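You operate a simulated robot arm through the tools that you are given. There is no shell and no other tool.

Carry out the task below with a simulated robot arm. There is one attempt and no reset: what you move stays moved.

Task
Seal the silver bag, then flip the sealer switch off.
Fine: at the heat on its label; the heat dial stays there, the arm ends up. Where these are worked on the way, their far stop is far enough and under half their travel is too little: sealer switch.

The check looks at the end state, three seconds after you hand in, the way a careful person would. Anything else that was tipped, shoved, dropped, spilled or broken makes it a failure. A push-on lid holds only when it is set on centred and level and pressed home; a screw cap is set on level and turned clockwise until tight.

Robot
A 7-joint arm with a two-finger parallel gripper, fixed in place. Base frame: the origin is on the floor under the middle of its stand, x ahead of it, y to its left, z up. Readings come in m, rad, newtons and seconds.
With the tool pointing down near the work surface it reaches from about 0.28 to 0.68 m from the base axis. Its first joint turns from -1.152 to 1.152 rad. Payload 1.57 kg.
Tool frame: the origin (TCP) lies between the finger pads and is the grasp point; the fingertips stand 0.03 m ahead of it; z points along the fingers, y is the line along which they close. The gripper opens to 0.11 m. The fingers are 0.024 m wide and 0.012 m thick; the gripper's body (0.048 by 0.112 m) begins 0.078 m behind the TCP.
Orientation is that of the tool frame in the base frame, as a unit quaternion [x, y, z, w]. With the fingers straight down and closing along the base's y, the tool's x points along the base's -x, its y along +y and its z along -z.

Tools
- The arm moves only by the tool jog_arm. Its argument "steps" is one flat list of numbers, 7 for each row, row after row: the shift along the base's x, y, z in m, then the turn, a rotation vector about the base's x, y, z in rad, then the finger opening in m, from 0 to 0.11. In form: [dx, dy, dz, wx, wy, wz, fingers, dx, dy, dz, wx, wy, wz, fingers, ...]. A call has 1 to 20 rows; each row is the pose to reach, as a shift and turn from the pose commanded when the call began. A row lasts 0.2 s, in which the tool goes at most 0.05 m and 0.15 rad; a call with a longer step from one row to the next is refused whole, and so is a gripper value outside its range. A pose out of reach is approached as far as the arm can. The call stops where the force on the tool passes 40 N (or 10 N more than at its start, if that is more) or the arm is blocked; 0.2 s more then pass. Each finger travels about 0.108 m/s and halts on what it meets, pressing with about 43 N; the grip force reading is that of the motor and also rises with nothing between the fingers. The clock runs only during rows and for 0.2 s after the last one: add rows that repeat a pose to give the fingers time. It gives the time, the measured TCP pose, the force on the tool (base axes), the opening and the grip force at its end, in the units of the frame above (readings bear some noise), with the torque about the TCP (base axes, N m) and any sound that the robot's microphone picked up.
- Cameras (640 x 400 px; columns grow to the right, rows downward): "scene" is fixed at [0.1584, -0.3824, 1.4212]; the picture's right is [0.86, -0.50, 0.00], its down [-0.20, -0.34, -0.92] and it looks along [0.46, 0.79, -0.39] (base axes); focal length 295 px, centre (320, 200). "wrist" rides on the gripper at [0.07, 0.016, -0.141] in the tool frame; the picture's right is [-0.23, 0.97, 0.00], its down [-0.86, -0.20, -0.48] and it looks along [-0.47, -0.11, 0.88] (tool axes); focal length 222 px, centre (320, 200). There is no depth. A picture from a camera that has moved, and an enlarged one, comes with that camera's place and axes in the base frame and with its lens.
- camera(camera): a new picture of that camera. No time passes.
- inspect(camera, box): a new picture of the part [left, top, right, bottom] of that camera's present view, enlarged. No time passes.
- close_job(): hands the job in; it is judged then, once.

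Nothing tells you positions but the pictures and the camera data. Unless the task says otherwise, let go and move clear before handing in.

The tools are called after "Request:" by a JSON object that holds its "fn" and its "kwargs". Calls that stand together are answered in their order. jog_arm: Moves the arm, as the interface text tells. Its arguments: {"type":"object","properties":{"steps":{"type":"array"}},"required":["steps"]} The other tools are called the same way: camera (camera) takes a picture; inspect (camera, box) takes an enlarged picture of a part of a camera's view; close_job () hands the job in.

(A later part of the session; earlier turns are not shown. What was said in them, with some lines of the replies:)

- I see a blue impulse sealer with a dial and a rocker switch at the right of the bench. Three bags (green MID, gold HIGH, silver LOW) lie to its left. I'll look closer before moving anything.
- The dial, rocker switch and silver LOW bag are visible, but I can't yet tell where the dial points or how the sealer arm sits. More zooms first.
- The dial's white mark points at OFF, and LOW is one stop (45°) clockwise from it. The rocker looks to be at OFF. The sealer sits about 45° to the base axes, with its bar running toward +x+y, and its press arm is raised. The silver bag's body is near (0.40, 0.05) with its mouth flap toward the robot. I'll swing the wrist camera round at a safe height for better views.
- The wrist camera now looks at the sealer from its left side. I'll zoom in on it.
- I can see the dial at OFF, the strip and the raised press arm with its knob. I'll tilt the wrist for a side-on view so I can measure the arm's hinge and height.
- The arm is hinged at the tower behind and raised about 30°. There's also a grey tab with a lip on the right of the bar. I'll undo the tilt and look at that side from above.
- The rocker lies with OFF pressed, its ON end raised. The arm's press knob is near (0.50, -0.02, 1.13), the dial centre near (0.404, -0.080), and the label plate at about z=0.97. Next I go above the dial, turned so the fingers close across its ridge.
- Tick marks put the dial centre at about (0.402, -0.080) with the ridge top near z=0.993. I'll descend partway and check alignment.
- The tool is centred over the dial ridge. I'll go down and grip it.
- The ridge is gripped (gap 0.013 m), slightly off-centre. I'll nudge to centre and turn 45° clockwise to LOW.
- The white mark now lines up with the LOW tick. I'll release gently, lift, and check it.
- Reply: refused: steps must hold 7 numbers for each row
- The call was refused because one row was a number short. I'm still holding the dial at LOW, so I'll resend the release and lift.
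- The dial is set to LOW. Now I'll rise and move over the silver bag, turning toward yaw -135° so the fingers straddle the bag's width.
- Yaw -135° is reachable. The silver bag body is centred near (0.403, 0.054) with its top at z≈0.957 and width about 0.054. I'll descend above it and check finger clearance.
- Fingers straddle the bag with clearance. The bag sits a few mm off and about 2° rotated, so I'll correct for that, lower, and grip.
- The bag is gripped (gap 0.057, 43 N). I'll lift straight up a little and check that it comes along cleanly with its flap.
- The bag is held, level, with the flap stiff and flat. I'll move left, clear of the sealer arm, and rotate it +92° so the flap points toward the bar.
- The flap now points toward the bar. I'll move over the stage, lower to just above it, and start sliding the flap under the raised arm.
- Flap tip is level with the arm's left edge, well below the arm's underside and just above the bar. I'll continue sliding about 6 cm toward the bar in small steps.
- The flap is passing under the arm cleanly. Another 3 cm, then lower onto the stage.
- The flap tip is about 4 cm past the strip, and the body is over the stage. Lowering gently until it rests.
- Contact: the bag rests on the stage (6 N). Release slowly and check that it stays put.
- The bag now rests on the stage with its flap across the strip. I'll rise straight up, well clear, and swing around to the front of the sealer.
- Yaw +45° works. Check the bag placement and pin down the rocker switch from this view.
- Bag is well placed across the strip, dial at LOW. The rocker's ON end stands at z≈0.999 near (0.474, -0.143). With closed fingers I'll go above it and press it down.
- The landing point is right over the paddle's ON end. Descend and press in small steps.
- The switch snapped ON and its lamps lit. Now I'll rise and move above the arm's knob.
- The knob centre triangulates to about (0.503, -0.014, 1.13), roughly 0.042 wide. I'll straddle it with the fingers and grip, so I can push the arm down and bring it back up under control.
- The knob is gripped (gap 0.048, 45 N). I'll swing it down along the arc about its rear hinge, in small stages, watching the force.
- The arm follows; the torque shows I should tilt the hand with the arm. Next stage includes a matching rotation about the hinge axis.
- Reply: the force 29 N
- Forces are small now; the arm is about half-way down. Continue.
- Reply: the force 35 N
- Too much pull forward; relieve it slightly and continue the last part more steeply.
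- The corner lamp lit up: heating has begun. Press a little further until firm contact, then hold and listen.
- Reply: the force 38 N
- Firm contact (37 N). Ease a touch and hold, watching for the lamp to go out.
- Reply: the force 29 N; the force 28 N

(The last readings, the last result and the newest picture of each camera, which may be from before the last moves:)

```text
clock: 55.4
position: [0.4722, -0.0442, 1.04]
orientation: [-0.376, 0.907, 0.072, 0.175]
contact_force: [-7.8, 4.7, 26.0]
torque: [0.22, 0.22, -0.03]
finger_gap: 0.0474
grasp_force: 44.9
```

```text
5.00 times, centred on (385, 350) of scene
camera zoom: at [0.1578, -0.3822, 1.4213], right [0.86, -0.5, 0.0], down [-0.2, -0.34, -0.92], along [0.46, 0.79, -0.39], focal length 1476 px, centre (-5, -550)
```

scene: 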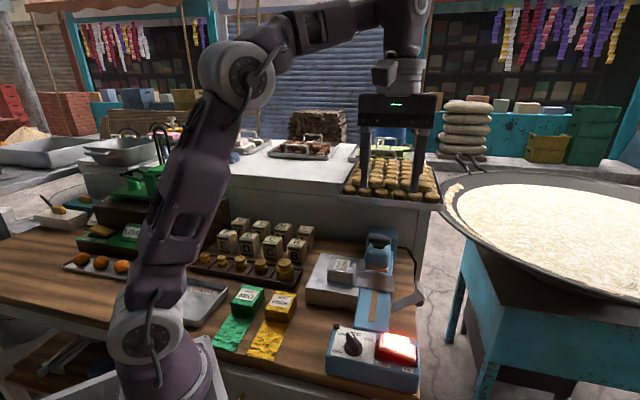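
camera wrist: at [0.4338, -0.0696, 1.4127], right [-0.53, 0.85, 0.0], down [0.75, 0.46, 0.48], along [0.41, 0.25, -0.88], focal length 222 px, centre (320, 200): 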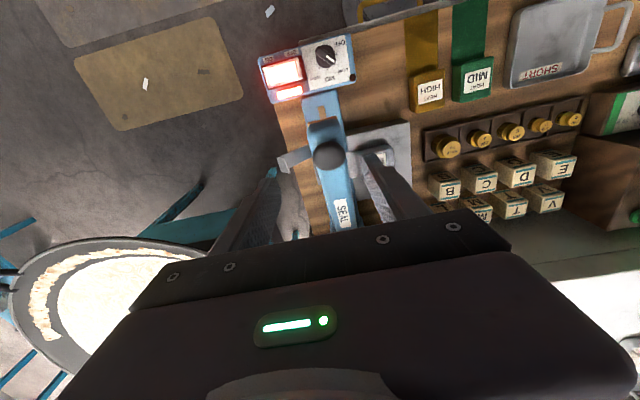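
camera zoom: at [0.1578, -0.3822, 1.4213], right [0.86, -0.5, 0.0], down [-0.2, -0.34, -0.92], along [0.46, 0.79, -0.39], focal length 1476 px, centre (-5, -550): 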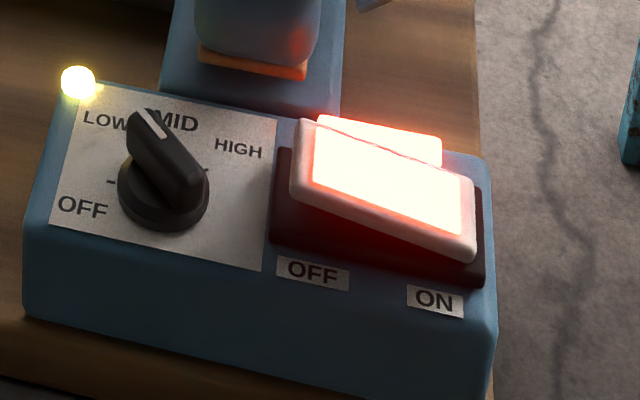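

Request:
{"fn": "jog_arm", "kwargs": {"steps": [0, 0, 0, 0, 0, 0, 0.036, 0, 0, 0, 0, 0, 0, 0.036, 0, 0, 0, 0, 0, 0, 0.036]}}

Request:
{"fn": "inspect", "kwargs": {"camera": "scene", "box": [330, 310, 440, 390]}}

```text
clock: 56.2
position: [0.472, -0.0439, 1.0404]
orientation: [-0.376, 0.907, 0.073, 0.175]
contact_force: [-9.3, 4.7, 23.6]
torque: [0.14, 0.3, 0.07]
finger_gap: 0.0477
grasp_force: 45.0
```

```text
5.00 times, centred on (385, 350) of scene
camera zoom: at [0.1578, -0.3822, 1.4213], right [0.86, -0.5, 0.0], down [-0.2, -0.34, -0.92], along [0.46, 0.79, -0.39], focal length 1476 px, centre (-5, -550)
```

zoom: 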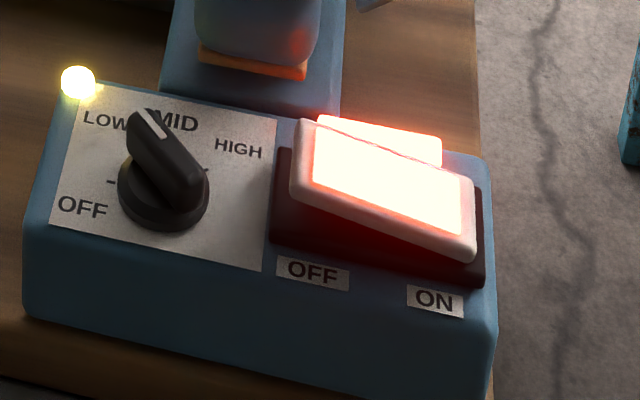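

Request:
{"fn": "camera", "kwargs": {"camera": "wrist"}}

Request:
{"fn": "inspect", "kwargs": {"camera": "scene", "box": [330, 220, 440, 320]}}

```text
taken
camera wrist: at [0.3777, -0.1152, 1.1453], right [-0.54, 0.84, 0.08], down [0.58, 0.3, 0.76], along [0.61, 0.46, -0.64], focal length 222 px, centre (320, 200)
```

wrist: 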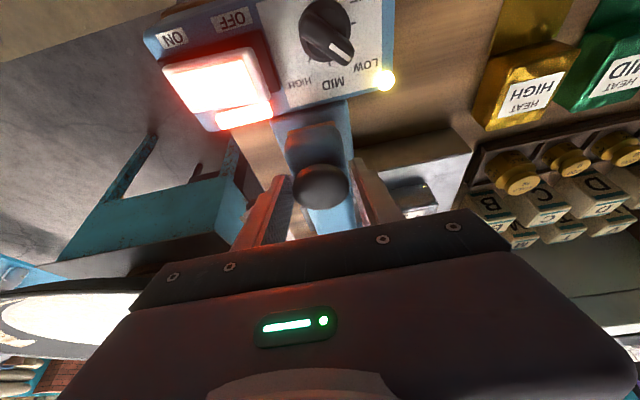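

```text
4.00 times, centred on (385, 270) of scene
camera zoom: at [0.1578, -0.3822, 1.4213], right [0.86, -0.5, 0.0], down [-0.2, -0.34, -0.92], along [0.46, 0.79, -0.39], focal length 1181 px, centre (60, -80)
```

zoom: 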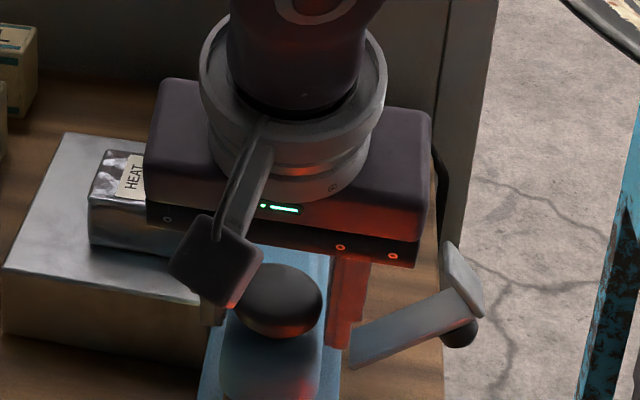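

Request:
{"fn": "jog_arm", "kwargs": {"steps": [0, 0, 0, 0, 0, 0, 0.036, 0, 0, 0, 0, 0, 0, 0.036, 0, 0, 0, 0, 0, 0, 0.036, 0, 0, 0, 0, 0, 0, 0.036]}}

Request:
{"fn": "inspect", "kwargs": {"camera": "scene", "box": [330, 310, 440, 390]}}

```text
clock: 57.2
position: [0.4713, -0.0441, 1.04]
orientation: [-0.376, 0.907, 0.073, 0.175]
contact_force: [-9.7, 5.4, 22.2]
torque: [0.13, 0.31, 0.15]
finger_gap: 0.0474
grasp_force: 45.0
```

```text
5.00 times, centred on (385, 350) of scene
camera zoom: at [0.1578, -0.3822, 1.4213], right [0.86, -0.5, 0.0], down [-0.2, -0.34, -0.92], along [0.46, 0.79, -0.39], focal length 1476 px, centre (-5, -550)
```

zoom: 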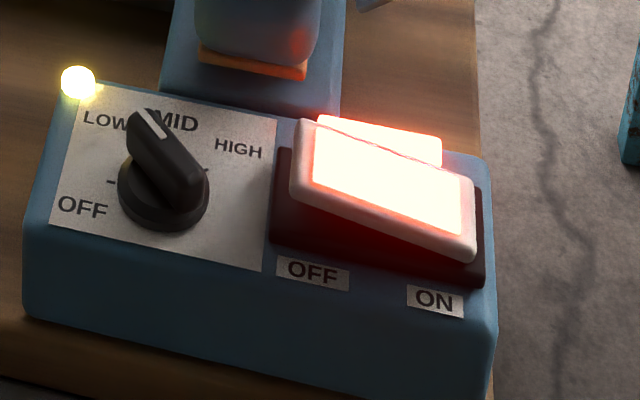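

Request:
{"fn": "inspect", "kwargs": {"camera": "scene", "box": [335, 315, 355, 335]}}

Request:
{"fn": "inspect", "kwargs": {"camera": "wrist", "box": [270, 60, 430, 220]}}

```text
16.00 times, centred on (345, 325) of scene
camera zoom: at [0.1578, -0.3822, 1.4213], right [0.86, -0.5, 0.0], down [-0.2, -0.34, -0.92], along [0.46, 0.79, -0.39], focal length 4724 px, centre (-80, -1800)
```

zoom: 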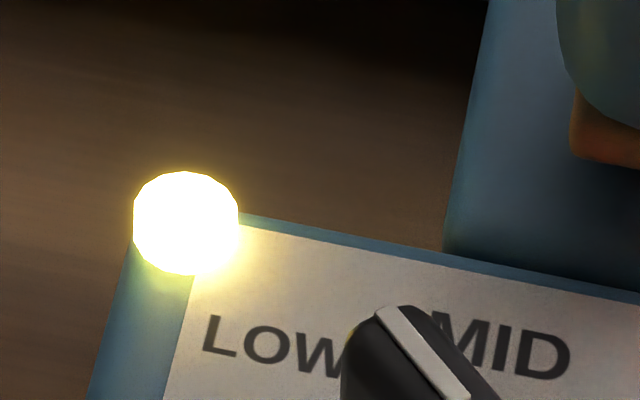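

```text
2.50 times, centred on (350, 140) of wrist
camera zoom: at [0.3777, -0.1151, 1.1453], right [-0.54, 0.84, 0.08], down [0.58, 0.3, 0.76], along [0.61, 0.46, -0.64], focal length 555 px, centre (245, 350)
```

zoom: 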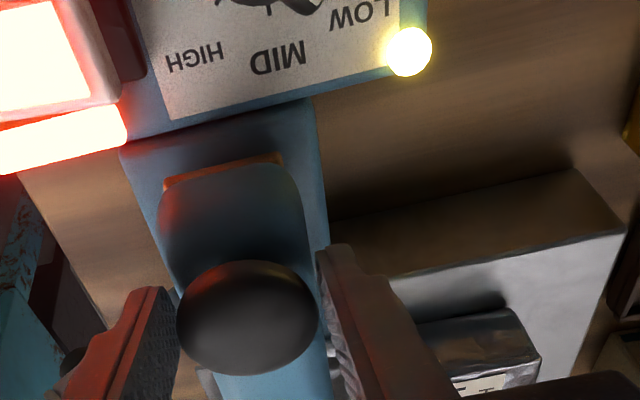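

Request:
{"fn": "jog_arm", "kwargs": {"steps": [0, 0, 0, 0, 0, 0, 0.036, 0, 0, 0, 0, 0, 0, 0.036, 0, 0, 0, 0, 0, 0, 0.036, 0, 0, 0, 0, 0, 0, 0.036, 0, 0, 0, 0, 0, 0, 0.036]}}

Request:
{"fn": "inspect", "kwargs": {"camera": "scene", "box": [335, 315, 355, 335]}}

```text
clock: 58.4
position: [0.4719, -0.0439, 1.0399]
orientation: [-0.375, 0.907, 0.073, 0.174]
contact_force: [-10.7, 6.7, 18.5]
torque: [0.17, 0.3, 0.03]
finger_gap: 0.0476
grasp_force: 45.3
```

```text
16.00 times, centred on (345, 325) of scene
camera zoom: at [0.1578, -0.3822, 1.4213], right [0.86, -0.5, 0.0], down [-0.2, -0.34, -0.92], along [0.46, 0.79, -0.39], focal length 4724 px, centre (-80, -1800)
```

zoom: 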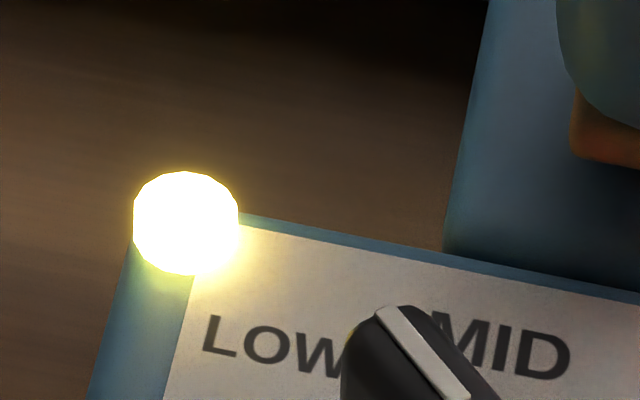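

The lamp stays lit while the arm is down; I've held about 5.5 s at ~20–30 N. I'll raise the arm back along its arc and inspect the seal.

Request:
{"fn": "jog_arm", "kwargs": {"steps": [0, 0, 0.004, -0.0141, 0.0141, 0, 0.036, 0.0014, 0.0014, 0.0135, -0.0354, 0.0354, 0, 0.036, 0.0048, 0.0048, 0.0271, -0.0672, 0.0672, 0, 0.036]}}

Request:
{"fn": "inspect", "kwargs": {"camera": "scene", "box": [330, 230, 440, 340]}}

```text
clock: 59.2
position: [0.4762, -0.0395, 1.0666]
orientation: [-0.379, 0.915, 0.054, 0.13]
contact_force: [-5.3, 3.6, -3.2]
torque: [-0.7, 1.09, 0.32]
finger_gap: 0.0478
grasp_force: 44.7
```

```text
3.64 times, centred on (385, 285) of scene
camera zoom: at [0.1583, -0.3823, 1.4212], right [0.86, -0.5, 0.0], down [-0.2, -0.34, -0.92], along [0.46, 0.79, -0.39], focal length 1074 px, centre (84, -109)
```

zoom: 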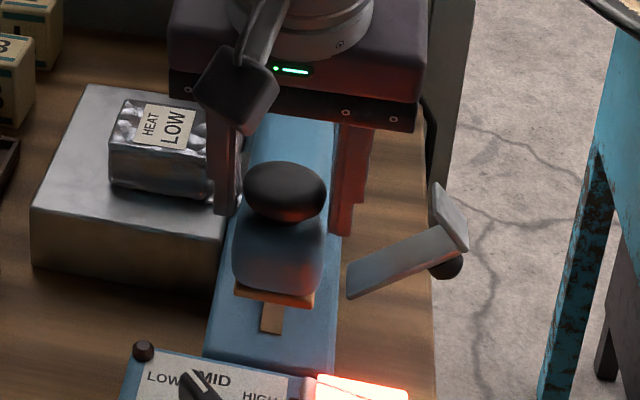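

Request:
{"fn": "jog_arm", "kwargs": {"steps": [0.0032, 0.0032, 0.013, -0.0354, 0.0354, 0, 0.036, 0.0066, 0.0066, 0.0263, -0.0672, 0.0672, 0, 0.036, 0.011, 0.011, 0.0397, -0.099, 0.099, 0, 0.036, 0.0153, 0.0153, 0.053, -0.1344, 0.1344, 0, 0.036]}}

Request:
{"fn": "inspect", "kwargs": {"camera": "scene", "box": [330, 210, 440, 320]}}

```text
clock: 60.2
position: [0.4911, -0.0257, 1.1194]
orientation: [-0.383, 0.923, 0.018, 0.043]
contact_force: [-11.9, -0.2, -0.4]
torque: [-0.63, 1.4, -0.12]
finger_gap: 0.0476
grasp_force: 45.0
```

```text
3.64 times, centred on (385, 265) of scene
camera zoom: at [0.158, -0.3824, 1.4212], right [0.86, -0.5, 0.0], down [-0.2, -0.34, -0.92], along [0.46, 0.79, -0.39], focal length 1074 px, centre (84, -36)
```

zoom: 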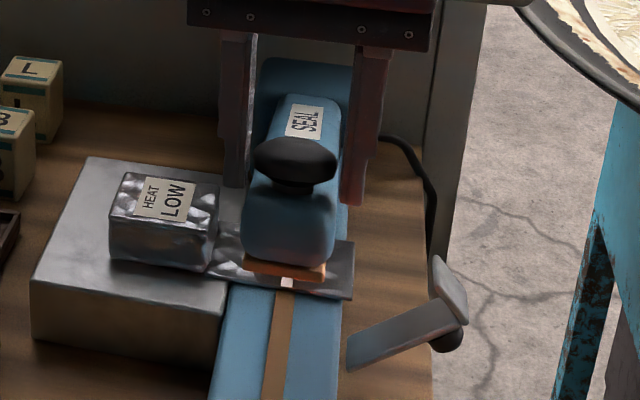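

A pale seal line shows on the flap. Finish raising the arm to its original upright stop.

Request:
{"fn": "jog_arm", "kwargs": {"steps": [0.0042, 0.0042, 0.0126, -0.0332, 0.0332, 0, 0.036, 0.0092, 0.0092, 0.0252, -0.0672, 0.0672, 0, 0.036, 0.0092, 0.0092, 0.0252, -0.0672, 0.0672, 0, 0.036]}}

Request:
{"fn": "inspect", "kwargs": {"camera": "scene", "box": [330, 200, 440, 300]}}

Request:
{"fn": "inspect", "kwargs": {"camera": "wrist", "box": [220, 80, 420, 240]}}

```text
clock: 61.0
position: [0.5001, -0.015, 1.1433]
orientation: [-0.383, 0.924, 0.001, 0.001]
contact_force: [-2.2, 7.0, -22.6]
torque: [0.84, -0.79, -0.31]
finger_gap: 0.0474
grasp_force: 44.8
```

```text
4.00 times, centred on (385, 250) of scene
camera zoom: at [0.1586, -0.3822, 1.4212], right [0.86, -0.5, 0.0], down [-0.2, -0.34, -0.92], along [0.46, 0.79, -0.39], focal length 1181 px, centre (60, 0)
```

zoom: 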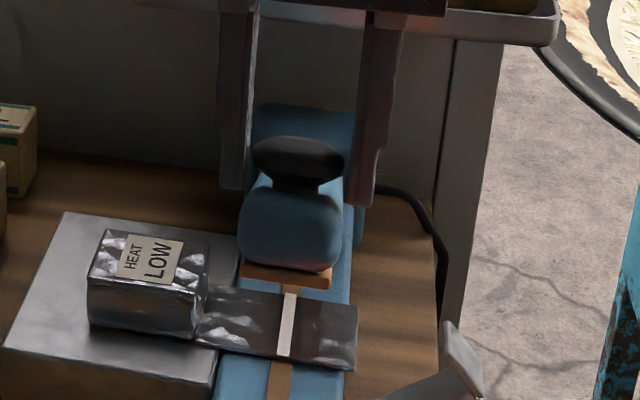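

```text
2.50 times, centred on (320, 160) of wrist
camera zoom: at [0.4408, -0.0526, 1.285], right [-0.53, 0.85, 0.0], down [0.75, 0.46, 0.48], along [0.41, 0.25, -0.88], focal length 555 px, centre (320, 300)
```

zoom: 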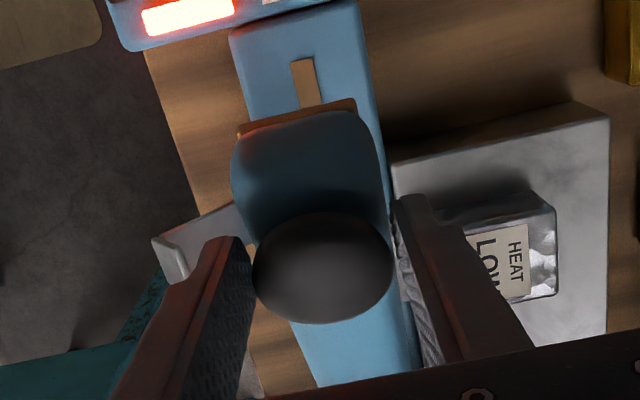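

The arm is back up at its stop and a seal line runs across the flap. A closer look at it:

Request:
{"fn": "inspect", "kwargs": {"camera": "scene", "box": [375, 265, 425, 298]}}

```text
12.12 times, centred on (400, 282) of scene
camera zoom: at [0.1586, -0.3822, 1.4212], right [0.86, -0.5, 0.0], down [-0.2, -0.34, -0.92], along [0.46, 0.79, -0.39], focal length 3578 px, centre (-650, -788)
```

zoom: 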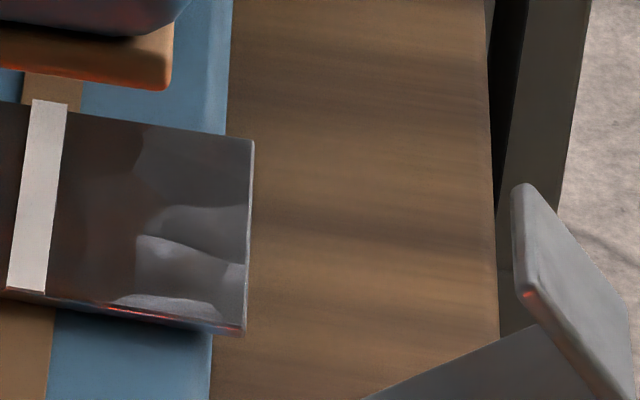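

A clean white seal band spans the full flap. Ease the upward pull and release the knob, checking that the arm stays up.

Request:
{"fn": "jog_arm", "kwargs": {"steps": [0, 0, -0.002, 0, 0, 0, 0.036, 0, 0, -0.002, 0, 0, 0, 0.046, 0, 0, -0.002, 0, 0, 0, 0.054, 0, 0, -0.002, 0, 0, 0, 0.064, 0, 0, -0.002, 0, 0, 0, 0.07, 0, 0, -0.002, 0, 0, 0, 0.07]}}

Request:
{"fn": "inspect", "kwargs": {"camera": "scene", "box": [330, 200, 440, 300]}}

```text
clock: 62.4
position: [0.5008, -0.0158, 1.1426]
orientation: [-0.382, 0.924, -0.001, 0.0]
contact_force: [0.2, -1.1, 0.1]
torque: [-0.03, -0.02, 0.02]
finger_gap: 0.0699
grasp_force: 0.0
```

```text
4.00 times, centred on (385, 250) of scene
camera zoom: at [0.1584, -0.3824, 1.4212], right [0.86, -0.5, 0.0], down [-0.2, -0.34, -0.92], along [0.46, 0.79, -0.39], focal length 1181 px, centre (60, 0)
```

zoom: 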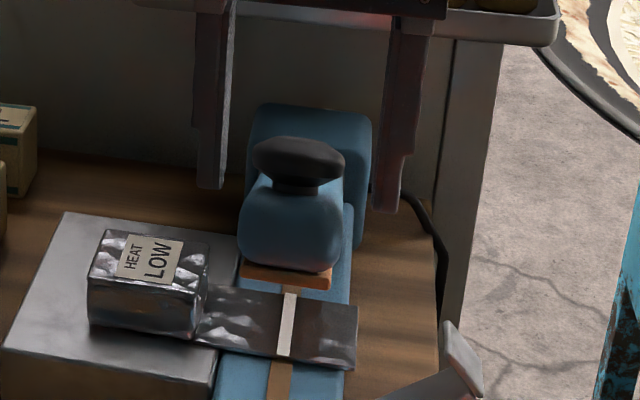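

The arm stays up on its own. Now rise, close the fingers and move above the raised OFF end of the switch.

Request:
{"fn": "jog_arm", "kwargs": {"steps": [0, 0, 0.03, 0, 0, 0, 0.07, 0, 0, 0.07, 0, 0, 0, 0.07, 0, 0, 0.11, 0, 0, 0, 0.05, -0.02, -0.033, 0.11, 0, 0, 0, 0.02, -0.04, -0.066, 0.11, 0, 0, 0, 0.0, -0.0605, -0.0988, 0.11, 0, 0, 0, 0.0, -0.0605, -0.0988, 0.065, 0, 0, 0, 0.0, -0.0605, -0.0988, 0.02, 0, 0, 0, 0.0, -0.0605, -0.0988, -0.025, 0, 0, 0, 0.0, -0.0605, -0.0988, -0.065, 0, 0, 0, 0.0, -0.0605, -0.0988, -0.09, 0, 0, 0, 0.0, -0.0605, -0.0988, -0.09, 0, 0, 0, 0.0]}}

Request:
{"fn": "inspect", "kwargs": {"camera": "wrist", "box": [220, 80, 420, 220]}}

Request:
{"fn": "inspect", "kwargs": {"camera": "scene", "box": [320, 250, 440, 390]}}

```text
clock: 65.0
position: [0.4411, -0.1138, 1.0522]
orientation: [-0.383, 0.924, -0.001, 0.0]
contact_force: [-0.3, -0.1, -0.3]
torque: [-0.01, -0.01, -0.02]
finger_gap: 0.0
grasp_force: 21.4
```

```text
2.86 times, centred on (320, 150) of wrist
camera zoom: at [0.3806, -0.1508, 1.1937], right [-0.53, 0.85, 0.0], down [0.75, 0.46, 0.48], along [0.41, 0.25, -0.88], focal length 635 px, centre (320, 343)
```

zoom: 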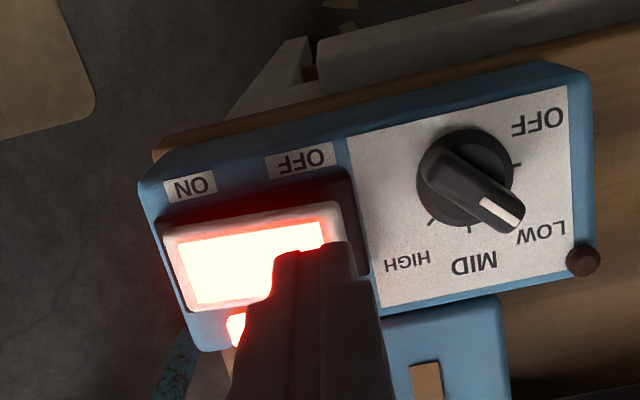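

```text
2.86 times, centred on (380, 320) of scene
camera zoom: at [0.1584, -0.3824, 1.4212], right [0.86, -0.5, 0.0], down [-0.2, -0.34, -0.92], along [0.46, 0.79, -0.39], focal length 844 px, centre (149, -143)
```

zoom: 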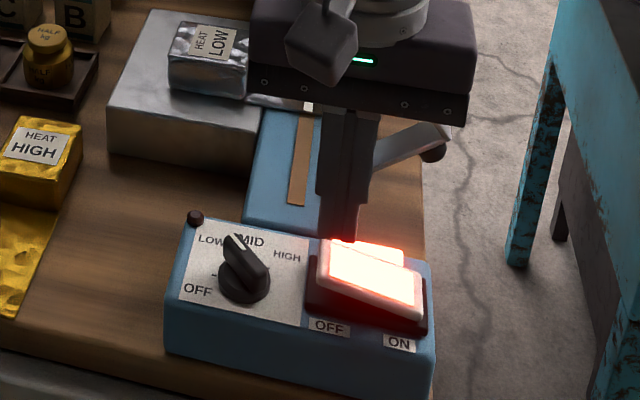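

Aligned over the OFF end. Press it down.

Request:
{"fn": "jog_arm", "kwargs": {"steps": [0, 0, -0.01, 0, 0, 0, 0, 0, 0, -0.017, 0, 0, 0, 0, 0, 0, -0.021, 0, 0, 0, 0, 0, 0, -0.024, 0, 0, 0, 0, 0, 0, -0.027, 0, 0, 0, 0, 0, 0, -0.03, 0, 0, 0, 0, 0, 0, -0.033, 0, 0, 0, 0]}}

Request:
{"fn": "inspect", "kwargs": {"camera": "scene", "box": [360, 325, 430, 385]}}

Request:
{"fn": "inspect", "kwargs": {"camera": "wrist", "box": [220, 80, 420, 220]}}

```text
clock: 66.6
position: [0.4413, -0.1146, 1.02]
orientation: [-0.382, 0.924, 0.001, 0.0]
contact_force: [0.0, -0.1, 0.3]
torque: [0.02, -0.01, -0.03]
finger_gap: 0.0001
grasp_force: 21.3
```

```text
6.67 times, centred on (395, 355) of scene
camera zoom: at [0.1584, -0.3824, 1.4212], right [0.86, -0.5, 0.0], down [-0.2, -0.34, -0.92], along [0.46, 0.79, -0.39], focal length 1968 px, centre (-180, -833)
```

zoom: 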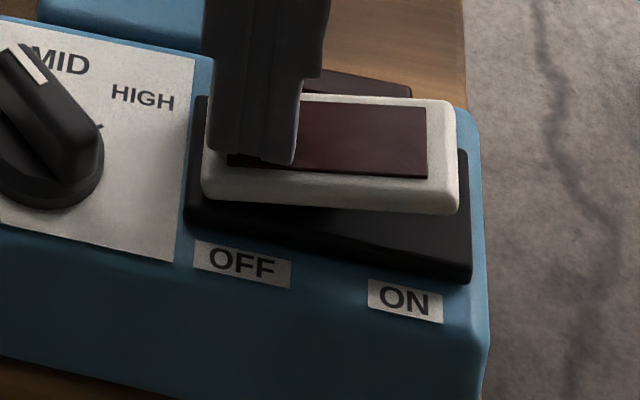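

```text
2.86 times, centred on (320, 150) of wrist
camera zoom: at [0.3804, -0.1518, 1.1616], right [-0.53, 0.85, 0.0], down [0.75, 0.46, 0.48], along [0.41, 0.25, -0.88], focal length 635 px, centre (320, 343)
```

zoom: 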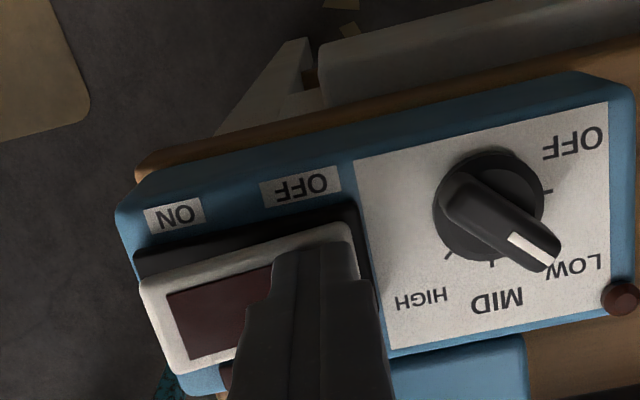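

The switch snapped OFF and its lamps are out, matching its starting position. The dial is still at LOW. Rise and move clear for a final check.

Request:
{"fn": "jog_arm", "kwargs": {"steps": [0, 0, 0.04, 0, 0, 0, 0, 0, 0, 0.08, 0, 0, 0, 0, 0, 0, 0.12, 0, 0, 0, 0, 0, 0, 0.16, 0, 0, 0, 0, 0, 0, 0.2, 0, 0, 0, 0, 0, 0, 0.24, 0, 0, 0, 0.02, -0.02, 0, 0.26, 0, 0, 0, 0.04, -0.04, 0, 0.27, 0, 0, 0, 0.05, -0.04, 0, 0.27, 0, 0, 0, 0.05]}}

Request:
{"fn": "camera", "kwargs": {"camera": "scene"}}

Request:
{"fn": "inspect", "kwargs": {"camera": "scene", "box": [310, 220, 440, 390]}}

Request:
{"fn": "inspect", "kwargs": {"camera": "scene", "box": [320, 230, 420, 300]}}

Request:
{"fn": "inspect", "kwargs": {"camera": "scene", "box": [320, 310, 430, 390]}}

```text
clock: 68.6
position: [0.4012, -0.1134, 1.288]
orientation: [-0.383, 0.924, 0.001, 0.0]
contact_force: [-0.1, 0.9, -0.7]
torque: [0.01, -0.01, 0.0]
finger_gap: 0.0501
grasp_force: 0.1
```

```text
taken
```

scene: 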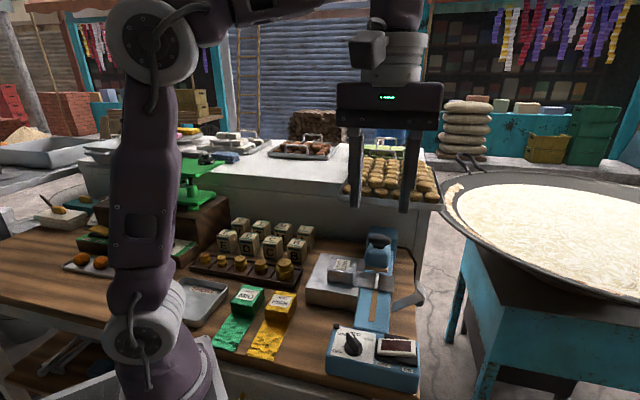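

```text
2.35 times, centred on (375, 305) of scene
camera zoom: at [0.1584, -0.3824, 1.4212], right [0.86, -0.5, 0.0], down [-0.2, -0.34, -0.92], along [0.46, 0.79, -0.39], focal length 695 px, centre (191, -47)
```

zoom: 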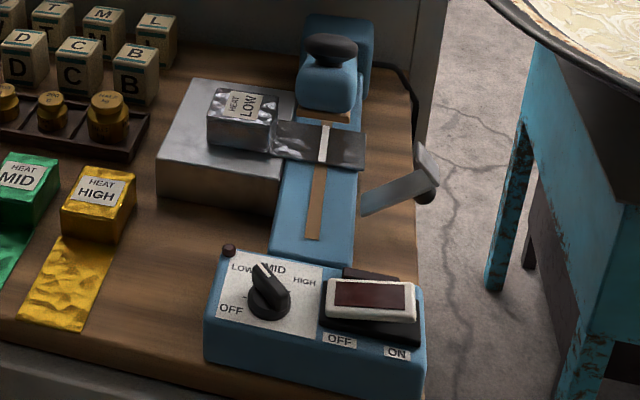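

```text
5.71 times, centred on (370, 265) of scene
camera zoom: at [0.1584, -0.3824, 1.4212], right [0.86, -0.5, 0.0], down [-0.2, -0.34, -0.92], along [0.46, 0.79, -0.39], focal length 1687 px, centre (34, -171)
```

zoom: 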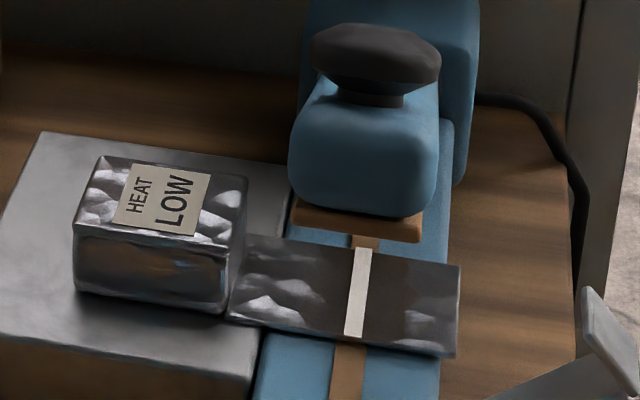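

```text
5.00 times, centred on (375, 350) of scene
camera zoom: at [0.1584, -0.3824, 1.4212], right [0.86, -0.5, 0.0], down [-0.2, -0.34, -0.92], along [0.46, 0.79, -0.39], focal length 1476 px, centre (45, -550)
```

zoom: 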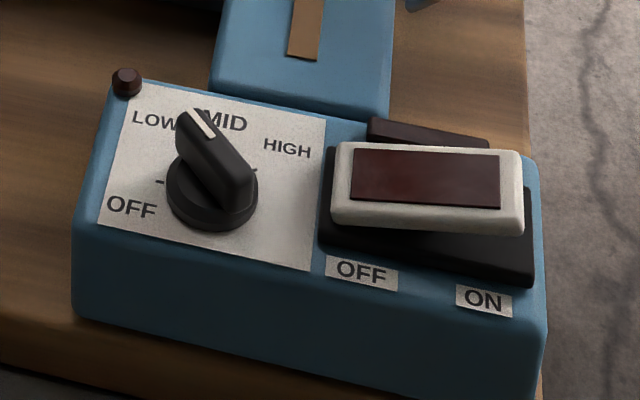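

All the end states look right. The silver bag has a full seal band, the dial points at LOW, the arm is back at its original height, the switch is OFF, nothing else has moved, and the gripper is clear. Handing in.

Request:
{"fn": "close_job", "kwargs": {}}

```text
The job is handed in.
```

I sealed the silver bag at LOW, the heat on its label, and flipped the sealer switch back off. I've handed the job in; the result of the check hasn't come back.

- **Seal:** a clean pale band runs the full width of the bag's flap. I held the press arm down for about 5.5 seconds.
- **Heat dial:** it started at OFF and now stays at LOW.
- **Switch:** I turned it on for the seal. It's now off, with the lamps out.
- **Press arm:** it's back up at its original height and stays there on its own.
- **Everything else:** the bag is resting on the metal block beside the sealer with its flap across the bar. I saw nothing else moved in the last pictures, and the gripper is clear.
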